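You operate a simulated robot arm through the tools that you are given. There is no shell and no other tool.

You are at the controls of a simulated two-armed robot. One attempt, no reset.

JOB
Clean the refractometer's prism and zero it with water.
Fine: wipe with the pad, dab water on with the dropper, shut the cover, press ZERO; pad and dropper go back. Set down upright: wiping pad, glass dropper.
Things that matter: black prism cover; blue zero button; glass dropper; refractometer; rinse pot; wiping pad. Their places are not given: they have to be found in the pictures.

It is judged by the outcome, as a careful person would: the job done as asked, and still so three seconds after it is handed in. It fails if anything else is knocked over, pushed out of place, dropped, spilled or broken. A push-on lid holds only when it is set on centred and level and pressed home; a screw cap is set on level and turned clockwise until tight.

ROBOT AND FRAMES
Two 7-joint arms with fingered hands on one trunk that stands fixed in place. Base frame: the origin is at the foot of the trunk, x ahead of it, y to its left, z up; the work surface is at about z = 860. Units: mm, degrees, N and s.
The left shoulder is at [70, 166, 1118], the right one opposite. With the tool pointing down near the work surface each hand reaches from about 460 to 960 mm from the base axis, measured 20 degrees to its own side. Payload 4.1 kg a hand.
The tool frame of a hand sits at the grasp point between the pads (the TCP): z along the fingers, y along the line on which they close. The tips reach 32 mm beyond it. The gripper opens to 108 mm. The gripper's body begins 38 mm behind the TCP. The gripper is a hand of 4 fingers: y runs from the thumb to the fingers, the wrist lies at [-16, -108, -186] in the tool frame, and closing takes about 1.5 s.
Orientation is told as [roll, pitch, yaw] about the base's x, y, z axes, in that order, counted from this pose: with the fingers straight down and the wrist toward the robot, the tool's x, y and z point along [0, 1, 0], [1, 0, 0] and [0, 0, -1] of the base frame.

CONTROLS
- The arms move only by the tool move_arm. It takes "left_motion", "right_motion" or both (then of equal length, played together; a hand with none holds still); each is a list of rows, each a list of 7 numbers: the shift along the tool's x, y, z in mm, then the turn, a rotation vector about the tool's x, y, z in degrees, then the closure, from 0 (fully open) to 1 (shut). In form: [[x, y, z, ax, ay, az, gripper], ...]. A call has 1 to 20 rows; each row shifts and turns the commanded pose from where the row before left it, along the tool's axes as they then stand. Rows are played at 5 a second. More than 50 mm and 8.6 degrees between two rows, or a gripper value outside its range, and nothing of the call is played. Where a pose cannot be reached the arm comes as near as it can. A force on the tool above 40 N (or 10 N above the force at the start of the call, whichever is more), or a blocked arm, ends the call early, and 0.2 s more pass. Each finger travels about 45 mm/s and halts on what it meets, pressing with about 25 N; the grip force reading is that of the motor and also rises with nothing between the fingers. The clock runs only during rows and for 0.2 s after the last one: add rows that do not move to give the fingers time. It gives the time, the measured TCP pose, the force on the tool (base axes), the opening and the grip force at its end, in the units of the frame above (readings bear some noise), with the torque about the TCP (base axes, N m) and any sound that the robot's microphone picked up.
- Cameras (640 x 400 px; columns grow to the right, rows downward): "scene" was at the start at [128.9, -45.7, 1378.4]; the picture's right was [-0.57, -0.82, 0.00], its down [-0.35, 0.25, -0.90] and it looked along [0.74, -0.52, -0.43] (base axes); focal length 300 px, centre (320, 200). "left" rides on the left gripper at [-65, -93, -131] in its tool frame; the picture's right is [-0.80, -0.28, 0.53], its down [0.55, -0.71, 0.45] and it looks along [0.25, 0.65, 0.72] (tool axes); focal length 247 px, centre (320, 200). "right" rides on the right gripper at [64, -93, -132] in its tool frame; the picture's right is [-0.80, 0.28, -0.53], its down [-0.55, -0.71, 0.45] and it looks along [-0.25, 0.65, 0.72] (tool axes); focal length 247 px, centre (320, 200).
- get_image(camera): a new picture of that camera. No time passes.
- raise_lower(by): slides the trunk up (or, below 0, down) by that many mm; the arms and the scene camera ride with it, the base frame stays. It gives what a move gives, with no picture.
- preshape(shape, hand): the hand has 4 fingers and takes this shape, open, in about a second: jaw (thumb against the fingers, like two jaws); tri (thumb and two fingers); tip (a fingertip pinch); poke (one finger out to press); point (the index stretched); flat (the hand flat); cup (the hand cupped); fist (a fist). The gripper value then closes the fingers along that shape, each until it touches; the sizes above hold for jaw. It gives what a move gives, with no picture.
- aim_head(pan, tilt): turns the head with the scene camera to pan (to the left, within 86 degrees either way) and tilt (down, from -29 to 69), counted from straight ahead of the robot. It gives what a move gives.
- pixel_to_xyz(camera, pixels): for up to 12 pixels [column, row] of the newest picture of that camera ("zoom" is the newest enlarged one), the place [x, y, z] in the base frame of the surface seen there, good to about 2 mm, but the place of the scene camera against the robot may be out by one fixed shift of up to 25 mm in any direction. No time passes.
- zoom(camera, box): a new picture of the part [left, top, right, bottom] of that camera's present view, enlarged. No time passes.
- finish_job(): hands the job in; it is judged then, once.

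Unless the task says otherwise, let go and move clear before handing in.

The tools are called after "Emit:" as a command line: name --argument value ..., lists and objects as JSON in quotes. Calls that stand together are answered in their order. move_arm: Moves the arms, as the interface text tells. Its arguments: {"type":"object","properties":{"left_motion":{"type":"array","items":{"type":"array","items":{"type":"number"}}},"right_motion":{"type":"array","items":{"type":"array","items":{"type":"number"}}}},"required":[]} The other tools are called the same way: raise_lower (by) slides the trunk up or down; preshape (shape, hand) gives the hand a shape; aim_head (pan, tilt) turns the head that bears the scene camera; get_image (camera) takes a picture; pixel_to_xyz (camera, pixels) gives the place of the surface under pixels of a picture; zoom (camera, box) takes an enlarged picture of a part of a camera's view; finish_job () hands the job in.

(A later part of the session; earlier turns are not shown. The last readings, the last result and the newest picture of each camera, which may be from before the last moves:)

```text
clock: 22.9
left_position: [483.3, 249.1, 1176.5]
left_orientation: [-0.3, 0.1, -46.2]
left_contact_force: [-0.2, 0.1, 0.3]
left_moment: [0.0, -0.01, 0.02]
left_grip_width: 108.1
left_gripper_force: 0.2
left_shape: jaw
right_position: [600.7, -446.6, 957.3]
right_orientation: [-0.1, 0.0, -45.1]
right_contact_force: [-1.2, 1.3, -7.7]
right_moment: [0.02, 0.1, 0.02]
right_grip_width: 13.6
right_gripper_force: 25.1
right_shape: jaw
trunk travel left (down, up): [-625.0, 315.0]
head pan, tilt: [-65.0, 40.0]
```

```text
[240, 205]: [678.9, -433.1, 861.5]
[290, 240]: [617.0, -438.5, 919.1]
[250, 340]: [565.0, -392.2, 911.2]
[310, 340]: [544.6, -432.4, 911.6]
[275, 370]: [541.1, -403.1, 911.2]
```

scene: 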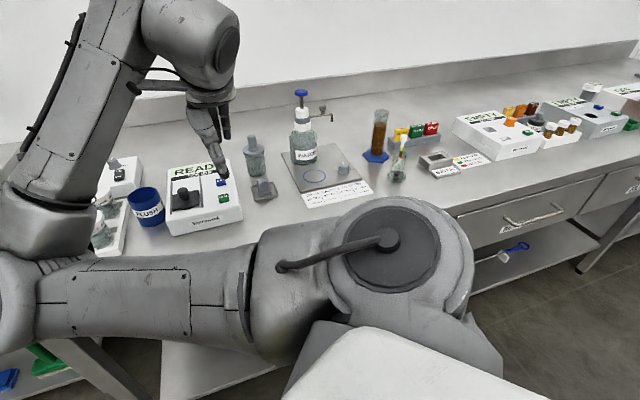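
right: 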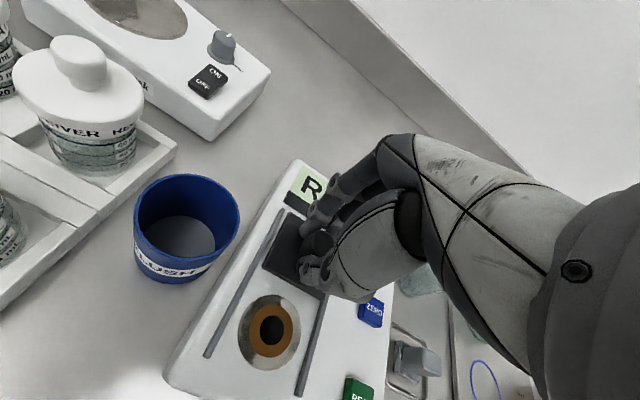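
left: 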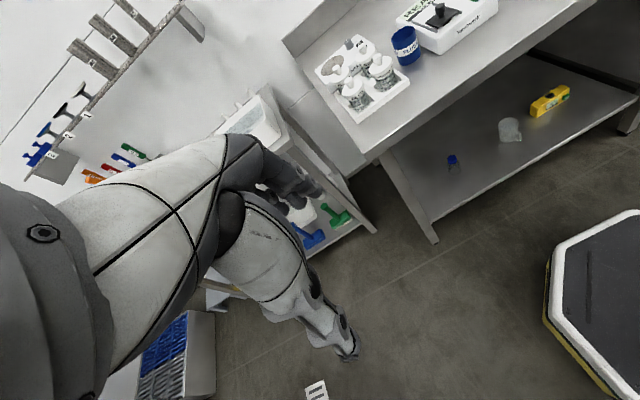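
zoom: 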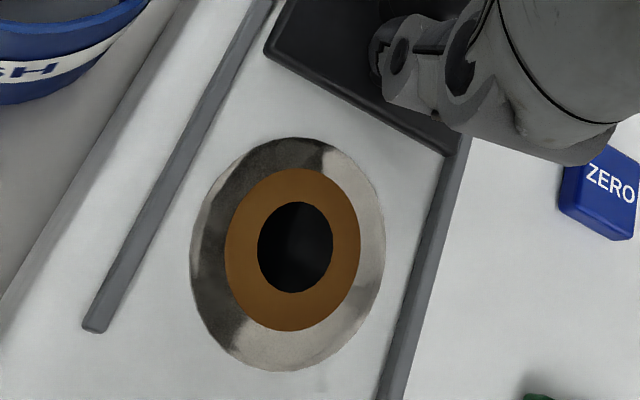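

The prism shows a silver disc, brown ring and dark centre. I'll measure it from the zoom, then release the knob and lift away.

Emit:
pixel_to_xyz --camera "zoom" --pixels '[[296, 247], [240, 250], [348, 250], [296, 185], [296, 315], [205, 255], [375, 250], [310, 150], [265, 360], [95, 325], [400, 380], [330, 120]]'

Emit:
move_arm --right_motion '[[0, 0, 0, 0, 0, 0, 0.75], [0, 0, 0, 0, 0, 0, 0.6], [0, 0, 0, 0, 0, 0, 0.5], [0, 0, 0, 0, 0, 0, 0.45], [0, 0, -20, 0, 0, 0, 0.45], [0, 0, -25, 0, 0, 0, 0.45], [0, 0, -30, 0, 0, 0, 0.45], [0, 0, -30, 0, 0, 0, 0.45]]'

Emit:
get_image --camera "right"

Emit:
zoom --camera "scene" --box '[150, 120, 310, 250]'

```text
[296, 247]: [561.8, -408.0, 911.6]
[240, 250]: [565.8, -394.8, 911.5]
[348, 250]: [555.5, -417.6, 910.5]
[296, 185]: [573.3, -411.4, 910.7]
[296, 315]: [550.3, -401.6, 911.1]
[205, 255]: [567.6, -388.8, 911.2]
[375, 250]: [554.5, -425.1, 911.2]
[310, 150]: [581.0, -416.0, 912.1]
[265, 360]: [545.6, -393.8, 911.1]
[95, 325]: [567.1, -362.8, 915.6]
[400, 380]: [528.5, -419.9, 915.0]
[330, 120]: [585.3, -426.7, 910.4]
```

```text
clock: 24.7
left_position: [482.8, 249.3, 1176.2]
left_orientation: [-0.4, -0.1, -46.1]
left_contact_force: [-0.2, -0.1, 0.9]
left_moment: [-0.02, 0.01, 0.01]
left_grip_width: 107.9
left_gripper_force: 0.1
left_shape: jaw
right_position: [600.9, -444.7, 1064.2]
right_orientation: [0.1, 0.0, -45.0]
right_contact_force: [-0.2, -0.5, 0.3]
right_moment: [0.01, 0.01, -0.03]
right_grip_width: 59.0
right_gripper_force: 0.1
right_shape: jaw
trunk travel left (down, up): [-625.0, 315.0]
head pan, tilt: [-65.0, 40.0]
```

```text
taken
```

right: 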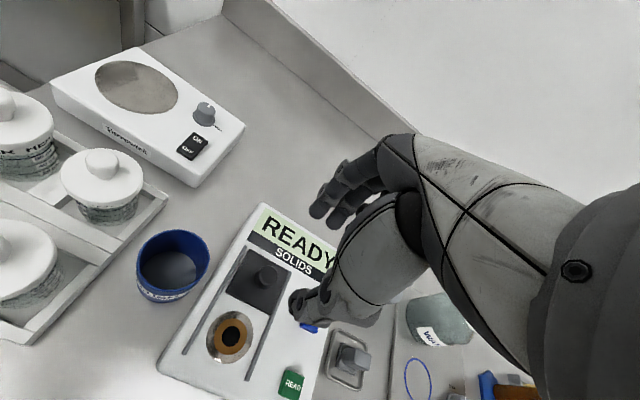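

```text
3.08 times, centred on (230, 185) of scene
```

zoom: 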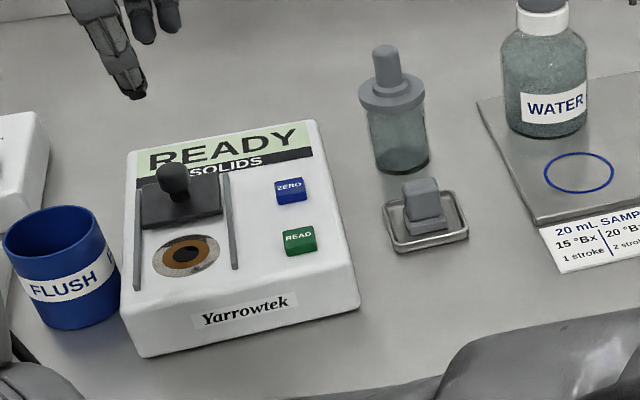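

The cover stays open and the prism centre is about [562,-407.5,911]. I'll carry the hand over the pad tray at height for a precise look.

Emit:
move_arm --right_motion '[[-25, -3, 0, 0, 0, 0, 0.4], [-25, -3, 0, 0, 0, 0, 0.4], [-25, -3, 0, 0, 0, 0, 0.4], [-25, -3, 0, 0, 0, 0, 0.4], [-25, -3, 0, 0, 0, 0, 0.4], [-25, -3, 0, 0, 0, 0, 0.4], [-25, -2, 0, 0, 0, 0, 0.4], [0, 0, 25, 0, 0, 0, 0.4], [0, 0, 20, 0, 0, 0, 0.4]]'

Emit:
get_image --camera "right"

Emit:
zoom --camera "right" --box '[190, 200, 350, 330]'

```text
clock: 26.7
left_position: [482.4, 249.1, 1176.6]
left_orientation: [-0.3, 0.1, -46.1]
left_contact_force: [-0.3, -0.4, 0.1]
left_moment: [0.02, 0.02, -0.02]
left_grip_width: 108.0
left_gripper_force: 0.0
left_shape: jaw
right_position: [462.9, -554.2, 1017.9]
right_orientation: [0.0, -0.2, -45.1]
right_contact_force: [-0.4, -1.0, 1.1]
right_moment: [0.01, -0.01, -0.02]
right_grip_width: 64.6
right_gripper_force: 0.1
right_shape: jaw
trunk travel left (down, up): [-625.0, 315.0]
head pan, tilt: [-65.0, 40.0]
```

```text
taken
```

right: 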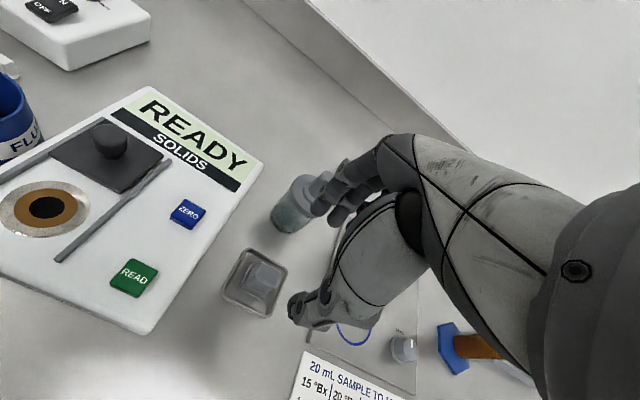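

```text
3.08 times, centred on (270, 265) of right
```

zoom: 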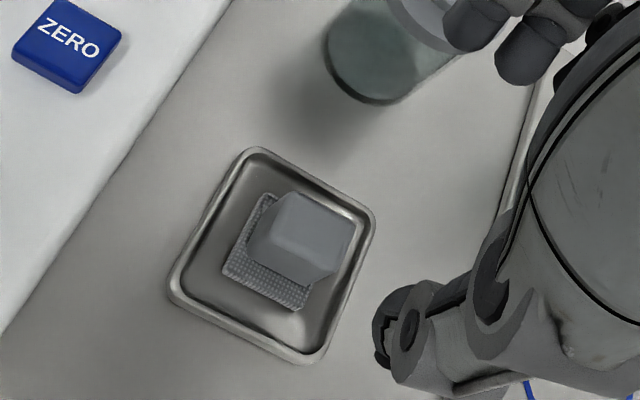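

Emit:
pixel_to_xyz --camera "zoom" --pixels '[[278, 205], [345, 228], [330, 270], [265, 240], [305, 230], [300, 265], [240, 265], [295, 300], [262, 200], [248, 158], [368, 222], [180, 295]]'

```text
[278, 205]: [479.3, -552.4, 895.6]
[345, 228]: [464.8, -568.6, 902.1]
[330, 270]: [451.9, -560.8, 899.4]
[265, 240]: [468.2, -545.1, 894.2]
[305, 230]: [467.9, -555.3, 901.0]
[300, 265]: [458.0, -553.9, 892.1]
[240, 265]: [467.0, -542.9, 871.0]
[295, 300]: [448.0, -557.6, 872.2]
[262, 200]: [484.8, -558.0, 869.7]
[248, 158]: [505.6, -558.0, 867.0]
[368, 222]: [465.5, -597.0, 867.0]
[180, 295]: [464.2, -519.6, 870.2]
```

The handle block centre is about [466,-557], top z≈901, in a 55 mm tray aligned with the bench. I'll check from the scene view how near the fingers will come to the dropper before descending.

Emit:
get_image --camera "scene"

Emit:
zoom --camera "scene" --box '[170, 70, 330, 220]'

```text
taken
```

scene: 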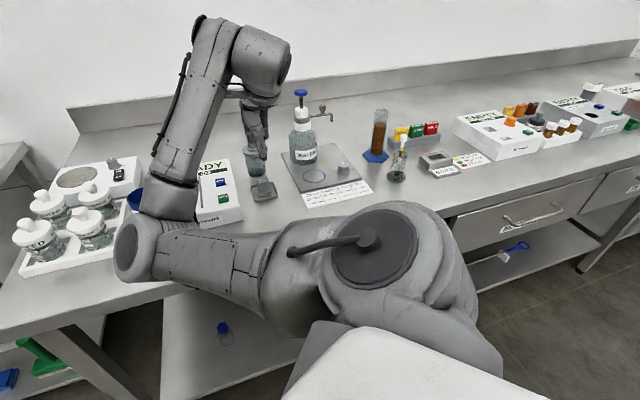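

```text
2.67 times, centred on (250, 145) of scene
```

zoom: 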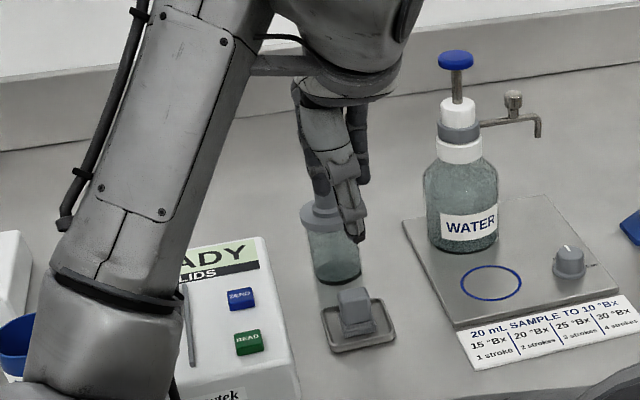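

The elbow looks close to the refractometer in this view, so I'll check how high it is before lowering the hand.

Emit:
pixel_to_xyz --camera "scene" --pixels '[[165, 200], [140, 250], [185, 150], [160, 220], [200, 60], [270, 70], [265, 120], [250, 115], [257, 175], [190, 205]]'

```text
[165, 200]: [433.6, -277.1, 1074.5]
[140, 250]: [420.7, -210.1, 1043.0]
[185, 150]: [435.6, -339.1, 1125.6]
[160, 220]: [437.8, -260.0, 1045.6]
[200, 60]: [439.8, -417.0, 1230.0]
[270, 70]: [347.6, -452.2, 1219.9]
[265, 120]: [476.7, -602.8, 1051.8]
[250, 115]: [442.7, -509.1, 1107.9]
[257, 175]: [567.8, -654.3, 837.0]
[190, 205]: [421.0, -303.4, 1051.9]
```

The elbow is only about z≈1045 at its near surface, so I'll raise the trunk 120 mm to keep the arm well above the bench during low work.

Emit:
raise_lower --by 120

Emit:
get_image --camera "scene"

Emit:
get_image --camera "right"

```text
clock: 28.2
left_position: [481.8, 249.0, 1295.6]
left_orientation: [-0.4, 0.1, -46.0]
left_contact_force: [-0.9, -0.4, 1.1]
left_moment: [0.0, 0.01, -0.02]
left_grip_width: 108.1
left_gripper_force: 0.0
left_shape: jaw
right_position: [464.0, -554.9, 1138.1]
right_orientation: [-0.2, 0.0, -45.0]
right_contact_force: [-0.7, -0.1, 0.2]
right_moment: [0.03, -0.03, 0.01]
right_grip_width: 64.3
right_gripper_force: 0.0
right_shape: jaw
trunk travel left (down, up): [-745.0, 195.0]
head pan, tilt: [-65.0, 40.0]
```

```text
taken
```

scene: 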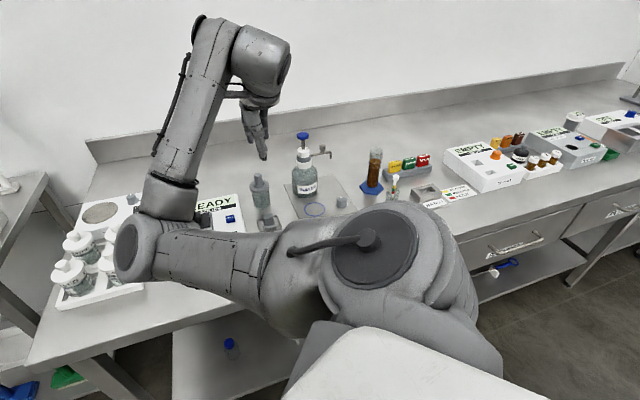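

```text
taken
```

right: 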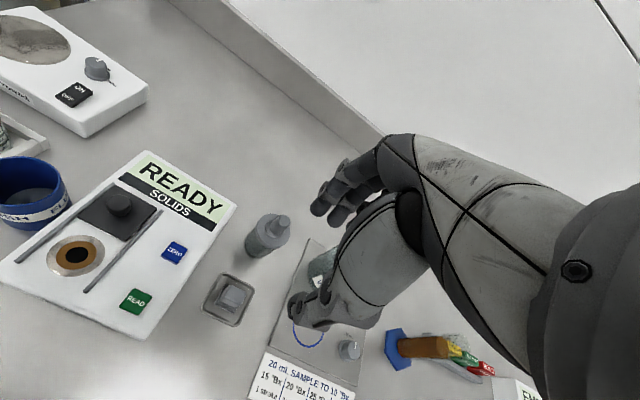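

The trunk is up and the hand rode along. I'll descend over the pad to z≈960 and check clearances.

Emit:
move_arm --right_motion '[[0, 2.9, 25, 0, 0, 0, 0.5], [0, 0, 25, 0, 0, 0, 0.55], [0, 0, 25, 0, 0, 0, 0.55], [0, 0, 25, 0, 0, 0, 0.55], [0, 0, 25, 0, 0, 0, 0.55], [0, 0, 25, 0, 0, 0, 0.55], [0, 0, 25, 0, 0, 0, 0.55], [0, 0, 0, 0, 0, 0, 0.55]]'

Emit:
get_image --camera "right"

Emit:
get_image --camera "scene"

Emit:
zoom --camera "scene" --box '[200, 100, 330, 240]'

```text
clock: 30.0
left_position: [482.3, 249.1, 1295.5]
left_orientation: [-0.4, 0.0, -46.1]
left_contact_force: [-1.8, 0.5, 0.3]
left_moment: [0.01, -0.01, 0.0]
left_grip_width: 107.7
left_gripper_force: 0.0
left_shape: jaw
right_position: [464.2, -555.3, 963.0]
right_orientation: [0.0, 0.1, -45.0]
right_contact_force: [-0.4, -0.1, -0.6]
right_moment: [-0.02, -0.03, 0.03]
right_grip_width: 49.1
right_gripper_force: 0.1
right_shape: jaw
trunk travel left (down, up): [-745.0, 195.0]
head pan, tilt: [-65.0, 40.0]
```

```text
taken
```

right: 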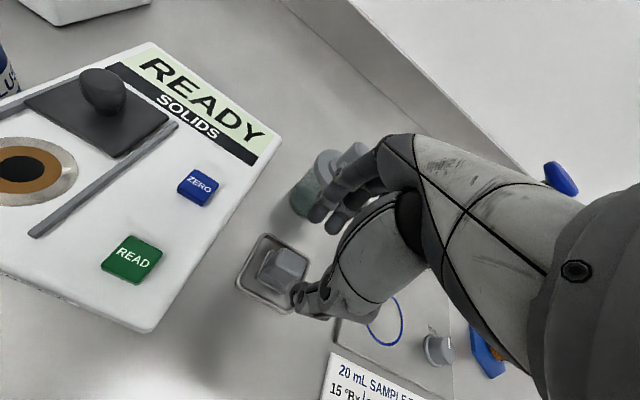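

```text
taken
```

scene: 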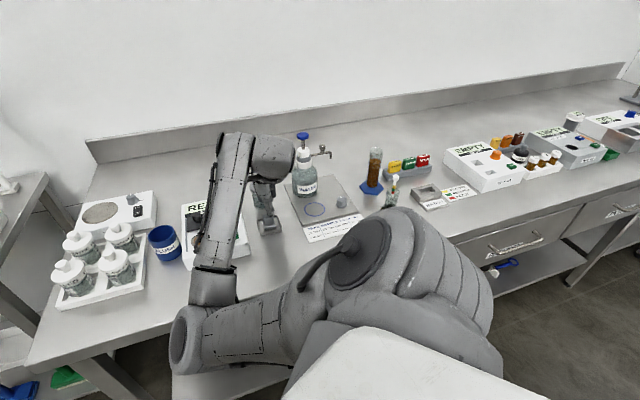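

```text
2.86 times, centred on (265, 170) of scene
```

zoom: 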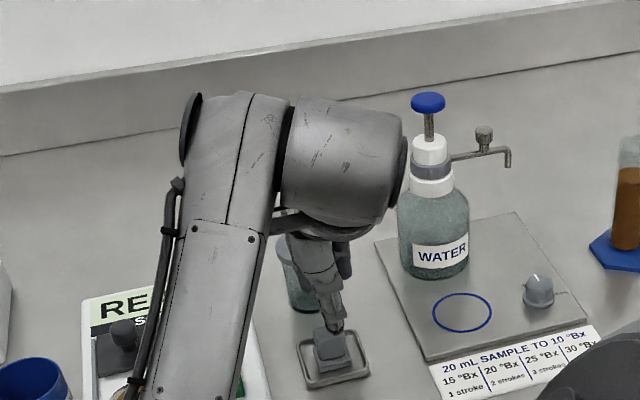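

I'll measure where the fingers' outer surfaces are relative to the dropper flange before going lower.

Emit:
pixel_to_xyz --camera "right" --pixels '[[318, 213], [328, 192], [340, 180], [345, 165], [360, 158], [378, 145], [352, 148], [335, 155], [300, 195], [275, 262], [302, 295]]'

Emit:
zoom --camera "right" --box '[220, 120, 420, 330]'

```text
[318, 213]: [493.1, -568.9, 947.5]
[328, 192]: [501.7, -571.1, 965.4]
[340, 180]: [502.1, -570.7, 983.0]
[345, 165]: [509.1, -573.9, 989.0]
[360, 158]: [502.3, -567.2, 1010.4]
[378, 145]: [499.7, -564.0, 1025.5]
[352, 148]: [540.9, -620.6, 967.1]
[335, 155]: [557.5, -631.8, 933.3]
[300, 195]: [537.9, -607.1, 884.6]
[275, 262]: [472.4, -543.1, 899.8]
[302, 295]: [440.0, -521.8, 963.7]
```

```text
1.90 times, centred on (320, 225) of right
```

zoom: 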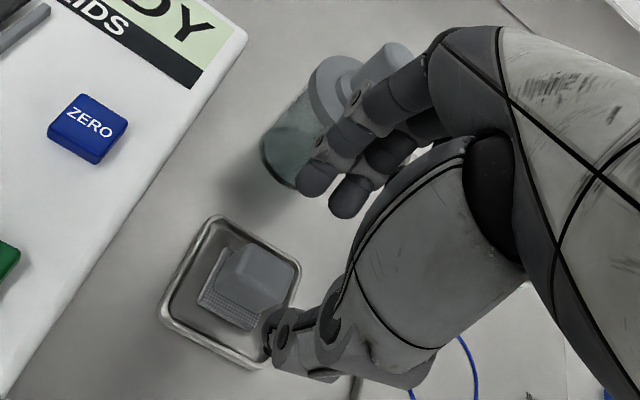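

At the present opening the finger backs are at about d=+50 from the pad, the dropper flange edge at ≈ +63. I'll narrow the jaw to about 33 mm and descend part way.

Emit:
move_arm --right_motion '[[0, 2.5, 0, 0, 0, 0, 0.62], [0, 0, 0, 0, 0, 0, 0.68], [0, 0, 10, 0, 0, 0, 0.68], [0, 0, 10, 0, 0, 0, 0.68], [0, 0, 10, 0, 0, 0, 0.68], [0, 0, 0, 0, 0, 0, 0.68]]'

Emit:
zoom --camera "right" --box '[220, 120, 420, 330]'

Emit:
zoom --camera "scene" --box '[220, 150, 310, 240]'

```text
clock: 31.4
left_position: [481.4, 249.5, 1296.5]
left_orientation: [-0.4, 0.1, -46.0]
left_contact_force: [0.9, -0.8, 0.6]
left_moment: [0.02, 0.02, 0.01]
left_grip_width: 107.8
left_gripper_force: 0.0
left_shape: jaw
right_position: [467.3, -558.0, 932.5]
right_orientation: [-0.2, 0.0, -45.0]
right_contact_force: [-0.2, 0.2, -0.2]
right_moment: [0.0, 0.0, -0.02]
right_grip_width: 34.9
right_gripper_force: 0.1
right_shape: jaw
trunk travel left (down, up): [-745.0, 195.0]
head pan, tilt: [-65.0, 40.0]
```

```text
1.90 times, centred on (320, 225) of right
```

zoom: 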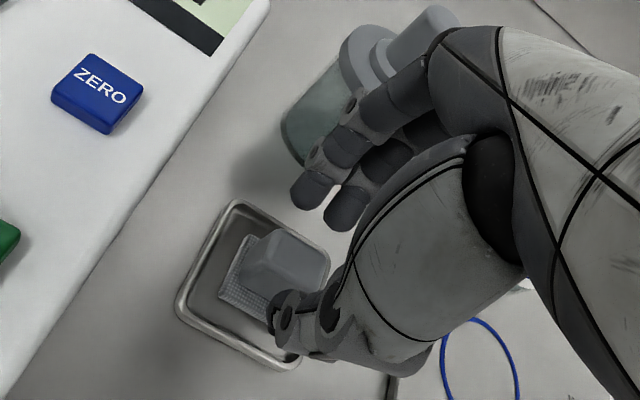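

```text
4.44 times, centred on (265, 195) of scene
```

zoom: 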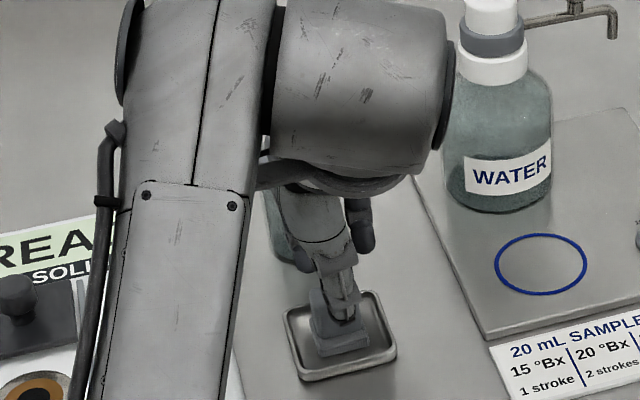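

Clear so far: the handle is between the thumb and fingers and the dropper is untouched. I'll descend the last 24 mm in small steps.

Emit:
move_arm --right_motion '[[0, 0, 8, 0, 0, 0, 0.68], [0, 0, 8, 0, 0, 0, 0.68], [0, 0, 8, 0, 0, 0, 0.68], [0, 0, 0, 0, 0, 0, 0.68]]'

Emit:
zoom --camera "right" --box '[220, 120, 420, 330]'

```text
clock: 32.4
left_position: [481.8, 249.3, 1294.9]
left_orientation: [-0.4, 0.0, -46.1]
left_contact_force: [0.6, -0.1, 0.1]
left_moment: [0.01, -0.03, 0.02]
left_grip_width: 107.9
left_gripper_force: 0.1
left_shape: jaw
right_position: [468.5, -559.7, 910.6]
right_orientation: [-0.1, -0.2, -45.0]
right_contact_force: [0.0, 0.6, 0.6]
right_moment: [0.01, 0.01, -0.01]
right_grip_width: 35.0
right_gripper_force: 0.0
right_shape: jaw
trunk travel left (down, up): [-745.0, 195.0]
head pan, tilt: [-65.0, 40.0]
```

```text
1.90 times, centred on (320, 225) of right
```

zoom: 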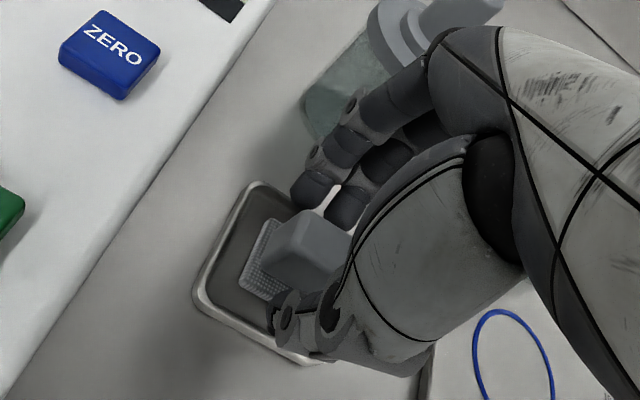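

The handle sits between the fingertips; force is nil. I'll close on it.

Emit:
move_arm --right_motion '[[0, -1, 1, 0, 0, 0, 0.72], [0, 0, 0, 0, 0, 0, 0.77], [0, 0, 0, 0, 0, 0, 0.82], [0, 0, 0, 0, 0, 0, 0.86], [0, 0, 0, 0, 0, 0, 0.9], [0, 0, 0, 0, 0, 0, 0.9], [0, 0, 0, 0, 0, 0, 0.9]]'

Emit:
zoom --camera "right" --box '[220, 120, 420, 330]'

```text
clock: 34.0
left_position: [481.8, 249.6, 1296.2]
left_orientation: [-0.4, 0.0, -46.1]
left_contact_force: [-0.2, -0.2, 0.2]
left_moment: [-0.03, 0.0, -0.02]
left_grip_width: 108.1
left_gripper_force: 0.1
left_shape: jaw
right_position: [468.0, -558.5, 909.5]
right_orientation: [0.0, 0.0, -44.9]
right_contact_force: [0.0, 0.4, 0.0]
right_moment: [0.02, -0.02, 0.02]
right_grip_width: 15.5
right_gripper_force: 24.7
right_shape: jaw
trunk travel left (down, up): [-745.0, 195.0]
head pan, tilt: [-65.0, 40.0]
```

```text
1.90 times, centred on (320, 225) of right
```

zoom: 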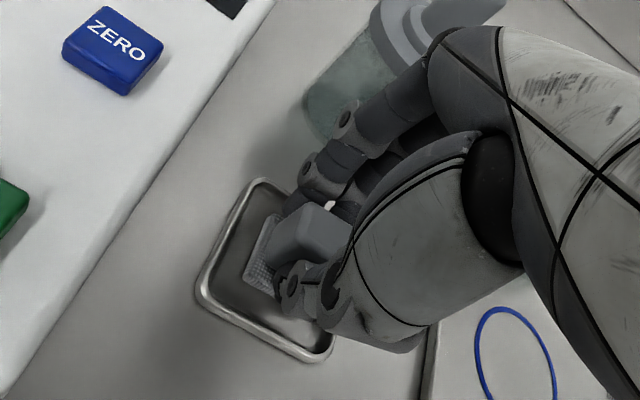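

Gripped (15.5 mm, 25 N). I'll lift straight up and check that the pad comes along.

Emit:
move_arm --right_motion '[[0, 0, -5, 0, 0, 0, 0.9], [0, 0, -10, 0, 0, 0, 0.9], [0, 0, -15, 0, 0, 0, 0.9], [0, 0, -20, 0, 0, 0, 0.9], [0, 0, -20, 0, 0, 0, 0.9], [0, 0, -20, 0, 0, 0, 0.9], [0, 0, -20, 0, 0, 0, 0.9]]'

Emit:
get_image --camera "right"

Emit:
zoom --camera "scene" --box '[200, 80, 330, 240]'

```text
clock: 35.6
left_position: [482.5, 249.5, 1295.4]
left_orientation: [-0.3, 0.1, -46.1]
left_contact_force: [-0.3, 0.1, -0.7]
left_moment: [0.0, 0.0, 0.02]
left_grip_width: 108.1
left_gripper_force: 0.0
left_shape: jaw
right_position: [465.2, -558.9, 1018.5]
right_orientation: [-0.1, 0.0, -45.0]
right_contact_force: [0.5, 0.5, -0.2]
right_moment: [-0.01, 0.02, 0.01]
right_grip_width: 15.4
right_gripper_force: 25.4
right_shape: jaw
trunk travel left (down, up): [-745.0, 195.0]
head pan, tilt: [-65.0, 40.0]
```

```text
taken
```

right: 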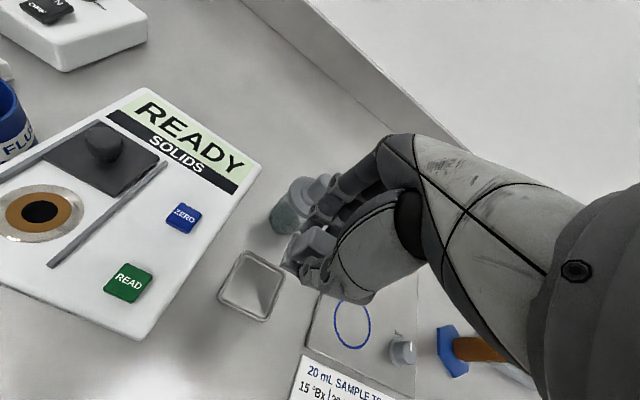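

```text
2.50 times, centred on (265, 160) of scene
```

zoom: 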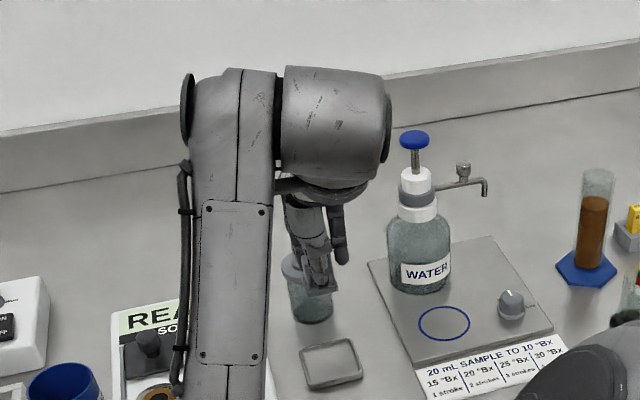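

The pad is in the hand and the tray is empty. I'll measure the tray floor and the pad relative to the hand.

Emit:
pixel_to_xyz --camera "right" --pixels '[[252, 283], [245, 265], [265, 290], [220, 297], [245, 252], [284, 272], [265, 320], [312, 240], [300, 250], [320, 235]]'

Emit:
zoom --camera "right" --box '[210, 170, 370, 330]'

```text
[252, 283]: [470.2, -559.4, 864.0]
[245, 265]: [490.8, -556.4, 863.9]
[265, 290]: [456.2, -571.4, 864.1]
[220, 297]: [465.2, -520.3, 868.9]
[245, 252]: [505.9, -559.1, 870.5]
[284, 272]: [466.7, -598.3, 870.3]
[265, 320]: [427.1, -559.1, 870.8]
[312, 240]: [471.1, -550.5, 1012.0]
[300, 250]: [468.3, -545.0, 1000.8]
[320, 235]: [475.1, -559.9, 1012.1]
```

```text
2.50 times, centred on (290, 250) of right
```

zoom: 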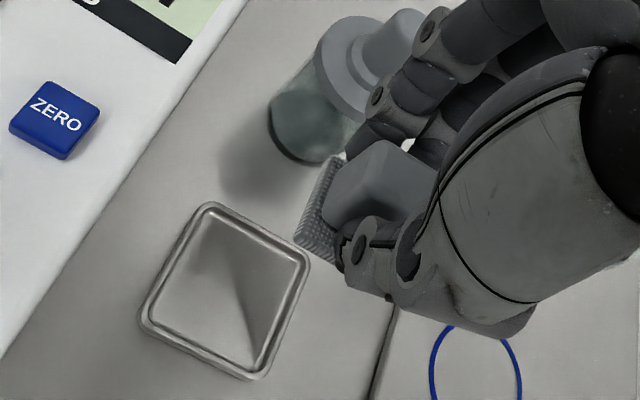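

The tray floor is z=864, so the pad's face is ~45.5 mm below the TCP. I'll carry the pad over the prism at a safe height.

Emit:
move_arm --right_motion '[[25.1, -5.5, 0, 0, 0, 0, 0.9], [25.1, -5.5, 0, 0, 0, 0, 0.9], [25.1, -5.5, 0, 0, 0, 0, 0.9], [25.1, -5.5, 0, 0, 0, 0, 0.9], [25.1, -5.5, 0, 0, 0, 0, 0.9], [25.1, -5.5, 0, 0, 0, 0, 0.9], [25.1, -5.5, 0, 0, 0, 0, 0.9], [0, 0, 0, 0, 0, 0, 0.9]]'

Emit:
get_image --camera "right"

Emit:
get_image --camera "scene"

```text
clock: 37.4
left_position: [481.3, 249.6, 1296.8]
left_orientation: [-0.4, 0.1, -46.1]
left_contact_force: [0.3, -0.7, 0.1]
left_moment: [0.01, -0.01, 0.02]
left_grip_width: 108.0
left_gripper_force: 0.1
left_shape: jaw
right_position: [561.9, -407.8, 1018.4]
right_orientation: [0.1, 0.0, -45.1]
right_contact_force: [0.0, -0.3, -0.4]
right_moment: [0.01, 0.02, -0.01]
right_grip_width: 15.6
right_gripper_force: 25.4
right_shape: jaw
trunk travel left (down, up): [-745.0, 195.0]
head pan, tilt: [-65.0, 40.0]
```

```text
taken
```

right: 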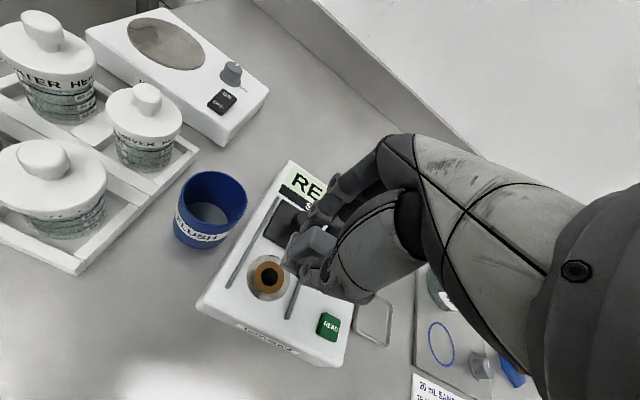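

```text
taken
```

scene: 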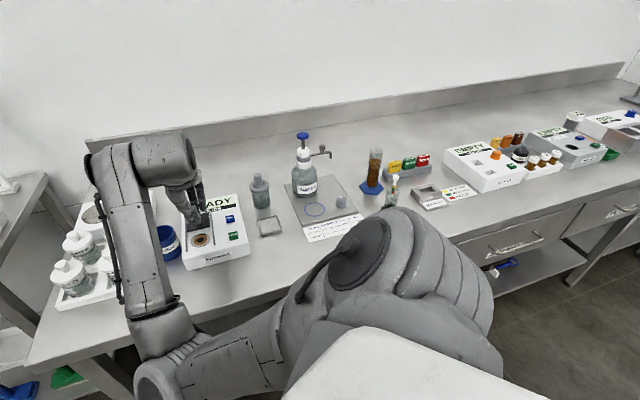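

The pad hovers over the prism (267,278). I'll check how far the forearm is from the jars before lowering.

Emit:
pixel_to_xyz --camera "scene" --pixels '[[120, 230], [130, 300], [160, 330], [170, 390], [80, 245], [72, 270], [130, 180], [175, 300]]'

Emit:
zoom --camera "scene" --box '[60, 150, 280, 290]'

```text
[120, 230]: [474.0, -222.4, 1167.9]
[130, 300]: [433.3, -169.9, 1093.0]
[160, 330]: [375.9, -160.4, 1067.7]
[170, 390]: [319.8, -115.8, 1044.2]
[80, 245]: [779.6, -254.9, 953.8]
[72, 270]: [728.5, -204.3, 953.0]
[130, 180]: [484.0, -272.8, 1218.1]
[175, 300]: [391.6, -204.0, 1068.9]
```

```text
2.86 times, centred on (170, 220) of scene
```

zoom: 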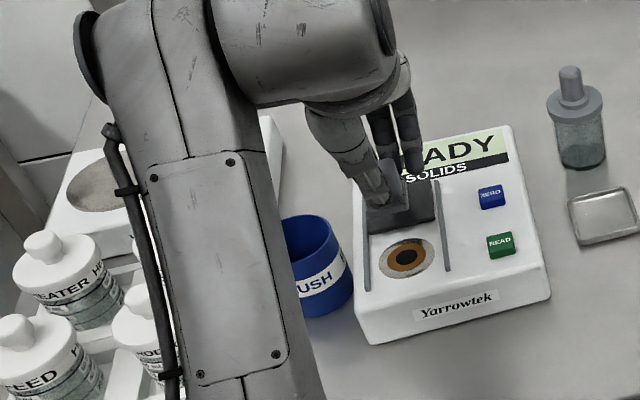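

The forearm is clear of everything. I'll lower the pad to just above the prism, then touch down in small steps.

Emit:
move_arm --right_motion '[[0, 0, 15, 0, 0, 0, 0.9], [0, 0, 15, 0, 0, 0, 0.9], [0, 0, 15, 0, 0, 0, 0.9], [0, 0, 10, 0, 0, 0, 0.9], [0, 0, 2, 0, 0, 0, 0.9], [0, 0, 0, 0, 0, 0, 0.9]]'

Emit:
get_image --camera "right"

Emit:
zoom --camera "scene" --box '[150, 160, 270, 270]'

```text
clock: 38.8
left_position: [482.0, 248.7, 1295.9]
left_orientation: [-0.4, 0.0, -46.2]
left_contact_force: [-0.2, 0.4, 1.1]
left_moment: [0.0, 0.01, -0.01]
left_grip_width: 107.8
left_gripper_force: 0.0
left_shape: jaw
right_position: [563.9, -407.5, 961.4]
right_orientation: [0.0, -0.1, -45.0]
right_contact_force: [-0.2, 0.4, -0.8]
right_moment: [0.01, 0.0, -0.04]
right_grip_width: 15.5
right_gripper_force: 24.7
right_shape: jaw
trunk travel left (down, up): [-745.0, 195.0]
head pan, tilt: [-65.0, 40.0]
```

```text
taken
```

right: 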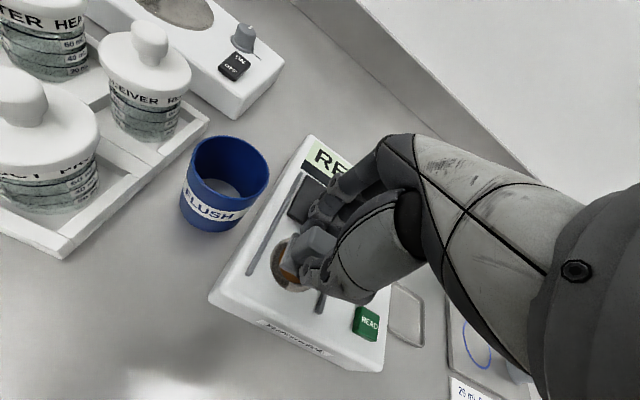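

```text
3.64 times, centred on (210, 215) of scene
```

zoom: 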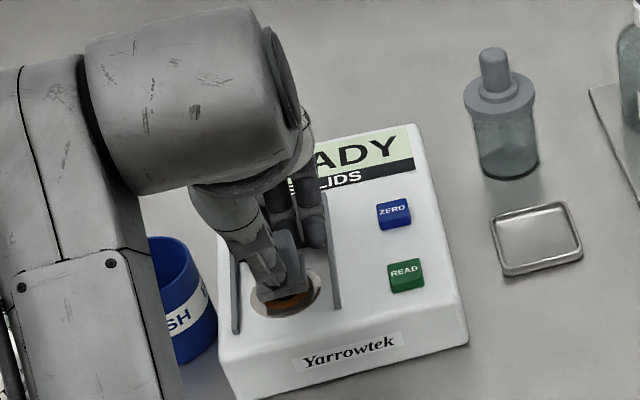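

The pad is 4–5 mm above the prism and a bit toward the display. I'll shift it 2 mm back and touch down.

Emit:
move_arm --right_motion '[[0, -2, 1.5, 0, 0, 0, 0.9], [0, 0, 1.5, 0, 0, 0, 0.9], [0, 0, 1, 0, 0, 0, 0.9], [0, 0, 1, 0, 0, 0, 0.9], [0, 0, 0, 0, 0, 0, 0.9]]'

```text
clock: 40.0
left_position: [482.6, 249.5, 1295.9]
left_orientation: [-0.4, 0.1, -46.1]
left_contact_force: [0.5, -0.3, 0.4]
left_moment: [0.01, 0.0, 0.01]
left_grip_width: 107.9
left_gripper_force: 0.0
left_shape: jaw
right_position: [563.4, -409.5, 958.8]
right_orientation: [-0.2, -0.4, -45.3]
right_contact_force: [-0.1, 0.6, -0.1]
right_moment: [-0.01, 0.0, -0.02]
right_grip_width: 15.5
right_gripper_force: 24.9
right_shape: jaw
trunk travel left (down, up): [-745.0, 195.0]
head pan, tilt: [-65.0, 40.0]
```

No contact force yet. I'll continue downward in 1 mm steps.

Emit:
move_arm --right_motion '[[0, 0, 1, 0, 0, 0, 0.9], [0, 0, 1, 0, 0, 0, 0.9], [0, 0, 0, 0, 0, 0, 0.9]]'

Emit:
zoom --camera "right" --box '[230, 200, 360, 330]'

Emit:
zoom --camera "scene" --box '[170, 180, 250, 260]'

```text
clock: 40.8
left_position: [483.0, 249.6, 1296.3]
left_orientation: [-0.4, 0.0, -46.2]
left_contact_force: [-0.2, -0.6, 0.0]
left_moment: [-0.04, -0.02, 0.03]
left_grip_width: 107.9
left_gripper_force: 0.1
left_shape: jaw
right_position: [561.2, -411.0, 956.8]
right_orientation: [-0.4, -0.4, -45.4]
right_contact_force: [-0.7, 0.2, -0.7]
right_moment: [0.01, 0.0, 0.05]
right_grip_width: 15.8
right_gripper_force: 25.6
right_shape: jaw
trunk travel left (down, up): [-745.0, 195.0]
head pan, tilt: [-65.0, 40.0]
```

```text
3.08 times, centred on (295, 265) of right
```

zoom: 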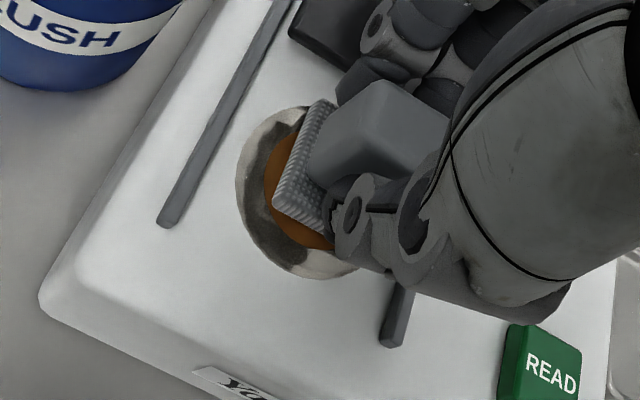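

```text
5.00 times, centred on (210, 220) of scene
```

zoom: 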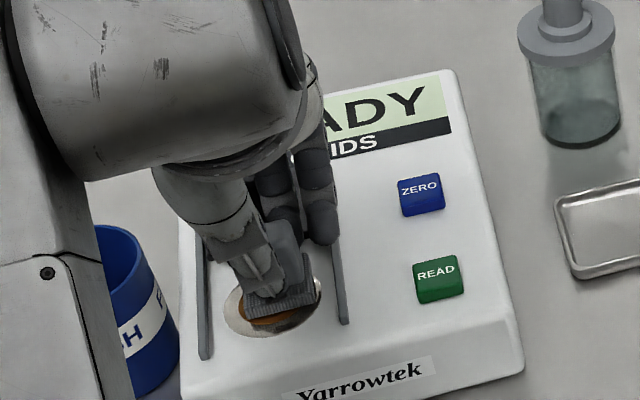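

The pad is centred on the prism to within a few mm but contact force is still nil. I'll continue down in 1 mm steps.

Emit:
move_arm --right_motion '[[0, 0, 1, 0, 0, 0, 0.9], [0, 0, 1, 0, 0, 0, 0.9], [0, 0, 0, 0, 0, 0, 0.9]]'

```text
clock: 41.6
left_position: [482.5, 249.9, 1295.9]
left_orientation: [-0.4, 0.0, -46.1]
left_contact_force: [-0.6, 0.4, 0.0]
left_moment: [0.0, 0.03, 0.07]
left_grip_width: 107.8
left_gripper_force: 0.1
left_shape: jaw
right_position: [561.2, -412.9, 955.1]
right_orientation: [-0.4, -0.6, -45.4]
right_contact_force: [0.1, -0.4, -0.2]
right_moment: [-0.01, -0.01, 0.0]
right_grip_width: 15.6
right_gripper_force: 25.0
right_shape: jaw
trunk travel left (down, up): [-745.0, 195.0]
head pan, tilt: [-65.0, 40.0]
```

The reading shows the hand drifting in y (−407→−413) as I go down, without tool force, so something else constrains the arm. I'll look at the arm before continuing.

Emit:
aim_head --pan -40 --tilt 50

Emit:
get_image --camera "scene"

Emit:
get_image --camera "right"

Emit:
get_image --camera "left"

```text
clock: 42.5
left_position: [481.3, 248.6, 1296.8]
left_orientation: [-0.4, 0.0, -46.1]
left_contact_force: [0.6, -0.3, 0.6]
left_moment: [0.0, -0.02, -0.03]
left_grip_width: 107.6
left_gripper_force: 0.1
left_shape: jaw
right_position: [560.9, -413.0, 955.0]
right_orientation: [-0.5, -0.6, -45.5]
right_contact_force: [-1.3, 0.0, 0.3]
right_moment: [0.0, -0.02, 0.03]
right_grip_width: 15.5
right_gripper_force: 24.9
right_shape: jaw
trunk travel left (down, up): [-745.0, 195.0]
head pan, tilt: [-40.0, 50.0]
```

```text
taken
```

scene: 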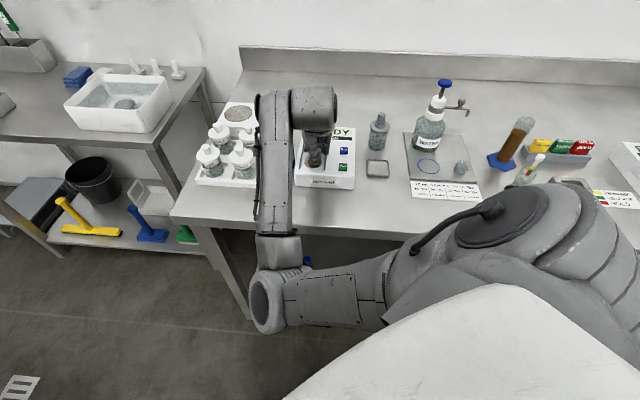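

```text
taken
```

right: 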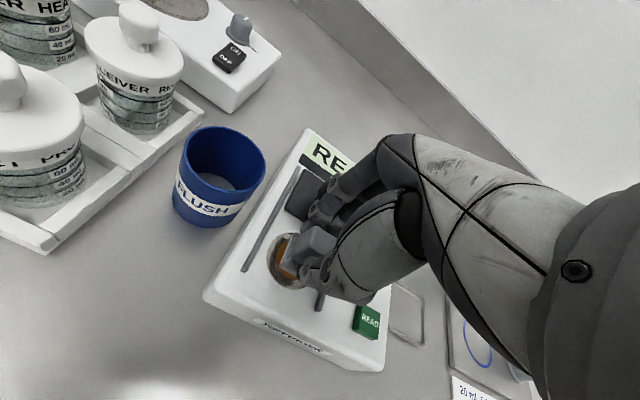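

```text
taken
```

left: 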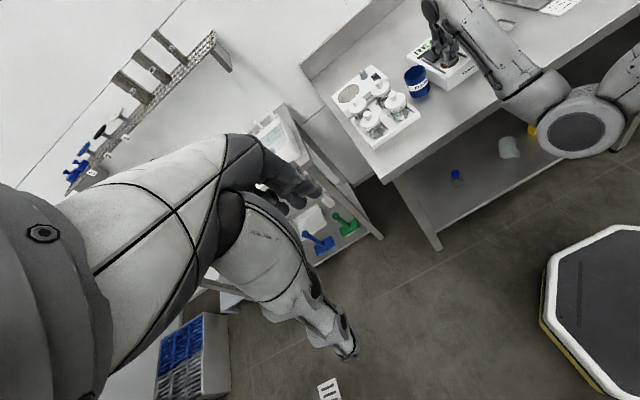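

The arm folds far inward now, so a joint limit (not contact) is causing the drift; with the trunk lower this pose tracked well. I'll lift the pad 100 mm, lower the trunk 80 mm and re-approach.

Emit:
move_arm --right_motion '[[0, 0, -10, 0, 0, 0, 0.9], [0, 0, -20, 0, 0, 0, 0.9], [0, 0, -25, 0, 0, 0, 0.9], [0, 0, -25, 0, 0, 0, 0.9], [0, 0, -25, 0, 0, 0, 0.9], [0, 0, 0, 0, 0, 0, 0.9]]'

Emit:
get_image --camera "right"

```text
clock: 43.9
left_position: [482.9, 248.5, 1296.4]
left_orientation: [-0.4, 0.1, -46.1]
left_contact_force: [-0.3, 0.0, -0.4]
left_moment: [-0.01, -0.01, 0.04]
left_grip_width: 107.9
left_gripper_force: 0.0
left_shape: jaw
right_position: [562.5, -405.0, 1057.0]
right_orientation: [-0.1, 0.0, -45.0]
right_contact_force: [0.2, -0.2, -0.6]
right_moment: [-0.01, 0.04, -0.03]
right_grip_width: 15.5
right_gripper_force: 25.2
right_shape: jaw
trunk travel left (down, up): [-745.0, 195.0]
head pan, tilt: [-40.0, 50.0]
```

```text
taken
```

right: 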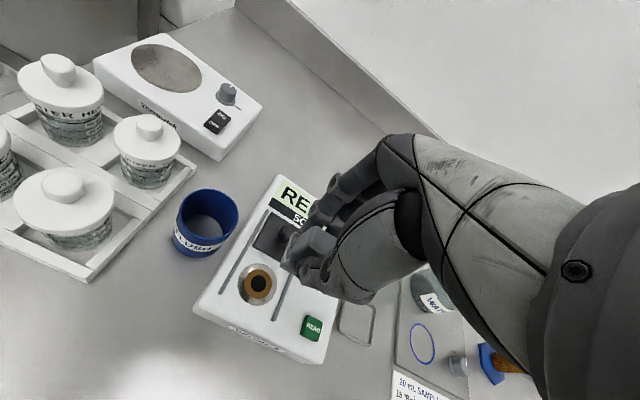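

Hand back at [562,-405,1057] with no drift. Now I'll lower the trunk 80 mm.

Emit:
raise_lower --by -80

Emit:
move_arm --right_motion '[[0, 0, 4, 0, 0, 0, 0.9], [0, 0, 4, 0, 0, 0, 0.9], [0, 0, 3, 0, 0, 0, 0.9], [0, 0, 0, 0, 0, 0, 0.9]]'

Emit:
zoom --camera "right" --box '[220, 200, 360, 330]'

Emit:
get_image --camera "scene"

```text
clock: 45.0
left_position: [480.9, 247.7, 1216.9]
left_orientation: [-0.4, 0.0, -46.1]
left_contact_force: [-0.8, -0.5, 0.2]
left_moment: [0.01, 0.02, -0.01]
left_grip_width: 107.9
left_gripper_force: 0.1
left_shape: jaw
right_position: [562.7, -405.0, 977.7]
right_orientation: [0.0, 0.1, -45.1]
right_contact_force: [-0.5, -0.2, 0.0]
right_moment: [-0.01, 0.0, 0.02]
right_grip_width: 15.6
right_gripper_force: 24.9
right_shape: jaw
trunk travel left (down, up): [-665.0, 275.0]
head pan, tilt: [-40.0, 50.0]
```

```text
clock: 46.0
left_position: [481.9, 249.4, 1216.0]
left_orientation: [-0.4, -0.1, -46.2]
left_contact_force: [-0.4, 0.1, 0.4]
left_moment: [0.02, 0.0, -0.01]
left_grip_width: 107.9
left_gripper_force: 0.1
left_shape: jaw
right_position: [562.1, -404.8, 965.6]
right_orientation: [0.1, 0.0, -45.0]
right_contact_force: [0.2, 0.1, -0.9]
right_moment: [0.04, -0.01, 0.04]
right_grip_width: 15.6
right_gripper_force: 25.1
right_shape: jaw
trunk travel left (down, up): [-665.0, 275.0]
head pan, tilt: [-40.0, 50.0]
```

```text
3.08 times, centred on (290, 265) of right
```

zoom: 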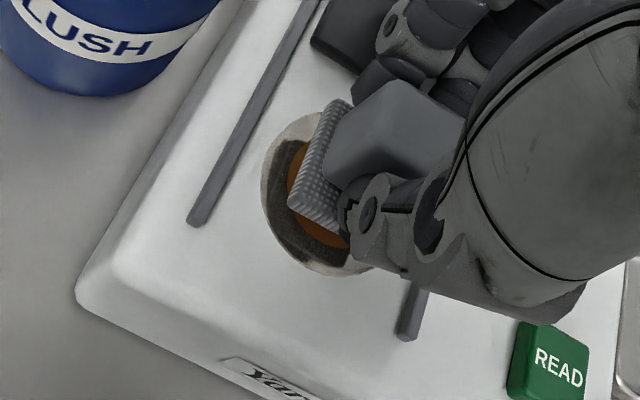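

```text
taken
```

scene: 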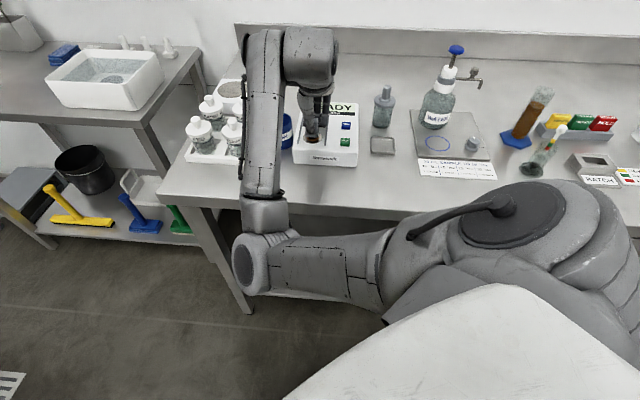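

Tracking is exact again. I'll lower until the pad touches the prism.

Emit:
move_arm --right_motion '[[0, 1, 3, 0, 0, 0, 0.9], [0, 0, 3, 0, 0, 0, 0.9], [0, 0, 2, 0, 0, 0, 0.9], [0, 0, 1, 0, 0, 0, 0.9], [0, 0, 0, 0, 0, 0, 0.9]]'

```text
clock: 47.2
left_position: [481.5, 249.7, 1216.6]
left_orientation: [-0.3, 0.0, -46.1]
left_contact_force: [0.0, 0.4, -0.2]
left_moment: [0.01, 0.0, -0.03]
left_grip_width: 108.1
left_gripper_force: 0.0
left_shape: jaw
right_position: [563.1, -405.1, 957.5]
right_orientation: [0.0, 0.0, -45.0]
right_contact_force: [-0.3, -0.3, -0.4]
right_moment: [0.0, -0.01, 0.02]
right_grip_width: 15.8
right_gripper_force: 25.2
right_shape: jaw
trunk travel left (down, up): [-665.0, 275.0]
head pan, tilt: [-40.0, 50.0]
```

Emit:
move_arm --right_motion '[[0, 0, 1, 0, 0, 0, 0.9], [0, 0, 0, 0, 0, 0, 0.9]]'

Emit:
zoom --camera "right" --box '[220, 200, 360, 330]'

```text
clock: 47.8
left_position: [481.2, 248.8, 1216.1]
left_orientation: [-0.5, 0.2, -46.1]
left_contact_force: [0.5, 0.4, 0.2]
left_moment: [0.04, -0.01, -0.03]
left_grip_width: 108.1
left_gripper_force: 0.1
left_shape: jaw
right_position: [562.9, -406.7, 956.9]
right_orientation: [0.0, 0.1, -45.1]
right_contact_force: [-0.4, -0.4, -1.1]
right_moment: [-0.01, 0.0, 0.02]
right_grip_width: 15.7
right_gripper_force: 24.5
right_shape: jaw
trunk travel left (down, up): [-665.0, 275.0]
head pan, tilt: [-40.0, 50.0]
```

```text
3.08 times, centred on (290, 265) of right
```

zoom: 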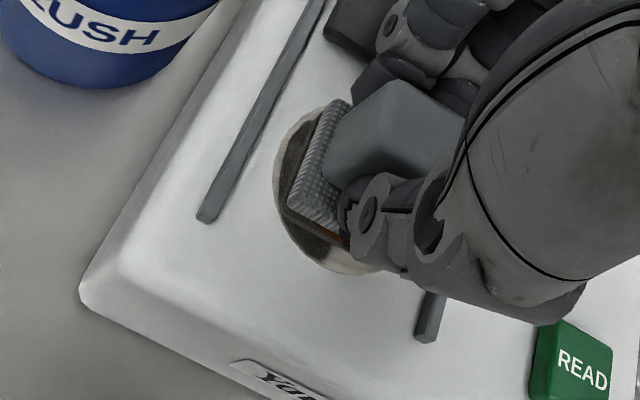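

The pad nearly covers the ring; still no upward force. I'll go on 1 mm at a time.

Emit:
move_arm --right_motion '[[0, 0, 1, 0, 0, 0, 0.9], [0, 0, 0, 0, 0, 0, 0.9]]'

Emit:
move_arm --right_motion '[[0, 0, 1, 0, 0, 0, 0.9], [0, 0, 0, 0, 0, 0, 0.9]]'

```text
clock: 48.4
left_position: [482.5, 248.8, 1216.3]
left_orientation: [-0.4, 0.0, -46.1]
left_contact_force: [-0.6, 0.1, -0.2]
left_moment: [0.02, 0.01, 0.0]
left_grip_width: 108.0
left_gripper_force: 0.1
left_shape: jaw
right_position: [562.8, -406.2, 953.8]
right_orientation: [0.0, 0.0, -45.0]
right_contact_force: [0.0, -0.2, 0.2]
right_moment: [0.0, 0.0, 0.0]
right_grip_width: 15.7
right_gripper_force: 24.6
right_shape: jaw
trunk travel left (down, up): [-665.0, 275.0]
head pan, tilt: [-40.0, 50.0]
```

```text
clock: 49.0
left_position: [481.6, 248.1, 1215.7]
left_orientation: [-0.4, 0.0, -46.1]
left_contact_force: [-0.3, -0.1, -0.4]
left_moment: [0.03, 0.0, 0.02]
left_grip_width: 107.9
left_gripper_force: 0.0
left_shape: jaw
right_position: [562.4, -406.1, 955.3]
right_orientation: [0.0, -0.1, -45.2]
right_contact_force: [0.7, -0.7, 1.6]
right_moment: [-0.04, -0.04, 0.04]
right_grip_width: 15.7
right_gripper_force: 25.1
right_shape: jaw
trunk travel left (down, up): [-665.0, 275.0]
head pan, tilt: [-40.0, 50.0]
```

Contact (+1.6 N). I'll press 1 mm more and wipe back and forth across the prism in several strokes.

Emit:
move_arm --right_motion '[[0, 0, 1, 0, 0, 0, 0.9], [4, 0, 0, 0, 0, 0, 0.9], [4, 0, 0, 0, 0, 0, 0.9], [0, -5, 0, 0, 0, 0, 0.9], [-5, 0, 0, 0, 0, 0, 0.9], [-6, 0, 0, 0, 0, 0, 0.9], [-5, 0, 0, 0, 0, 0, 0.9], [0, 5, 0, 0, 0, 0, 0.9], [5, 0, 0, 0, 0, 0, 0.9], [6, 0, 0, 0, 0, 0, 0.9], [5, 0, 0, 0, 0, 0, 0.9], [0, 5, 0, 0, 0, 0, 0.9], [-5, 0, 0, 0, 0, 0, 0.9], [-6, 0, 0, 0, 0, 0, 0.9], [-5, 0, 0, 0, 0, 0, 0.9], [0, -5, 0, 0, 0, 0, 0.9], [8, 0, 0, 0, 0, 0, 0.9], [0, 0, 0, 0, 0, 0, 0.9]]'

Emit:
zoom --camera "right" --box '[220, 200, 360, 330]'

```text
clock: 52.8
left_position: [481.1, 249.2, 1216.6]
left_orientation: [-0.4, 0.0, -46.1]
left_contact_force: [0.6, -0.3, -0.4]
left_moment: [-0.03, 0.0, -0.02]
left_grip_width: 107.8
left_gripper_force: 0.0
left_shape: jaw
right_position: [561.8, -405.1, 953.3]
right_orientation: [-0.1, -0.1, -45.1]
right_contact_force: [-1.7, -1.1, 4.7]
right_moment: [-0.08, -0.02, -0.05]
right_grip_width: 15.8
right_gripper_force: 25.0
right_shape: jaw
trunk travel left (down, up): [-665.0, 275.0]
head pan, tilt: [-40.0, 50.0]
```

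```text
3.08 times, centred on (290, 265) of right
```

zoom: 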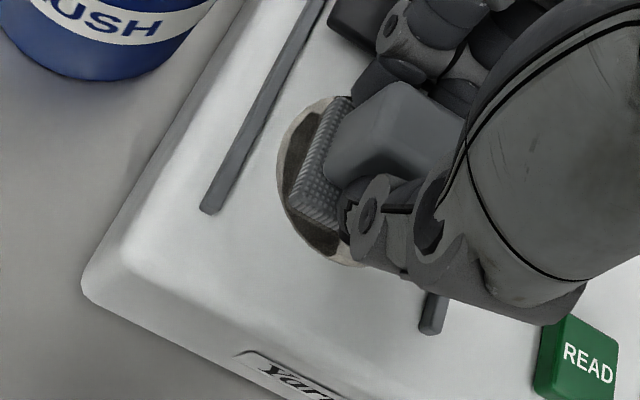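

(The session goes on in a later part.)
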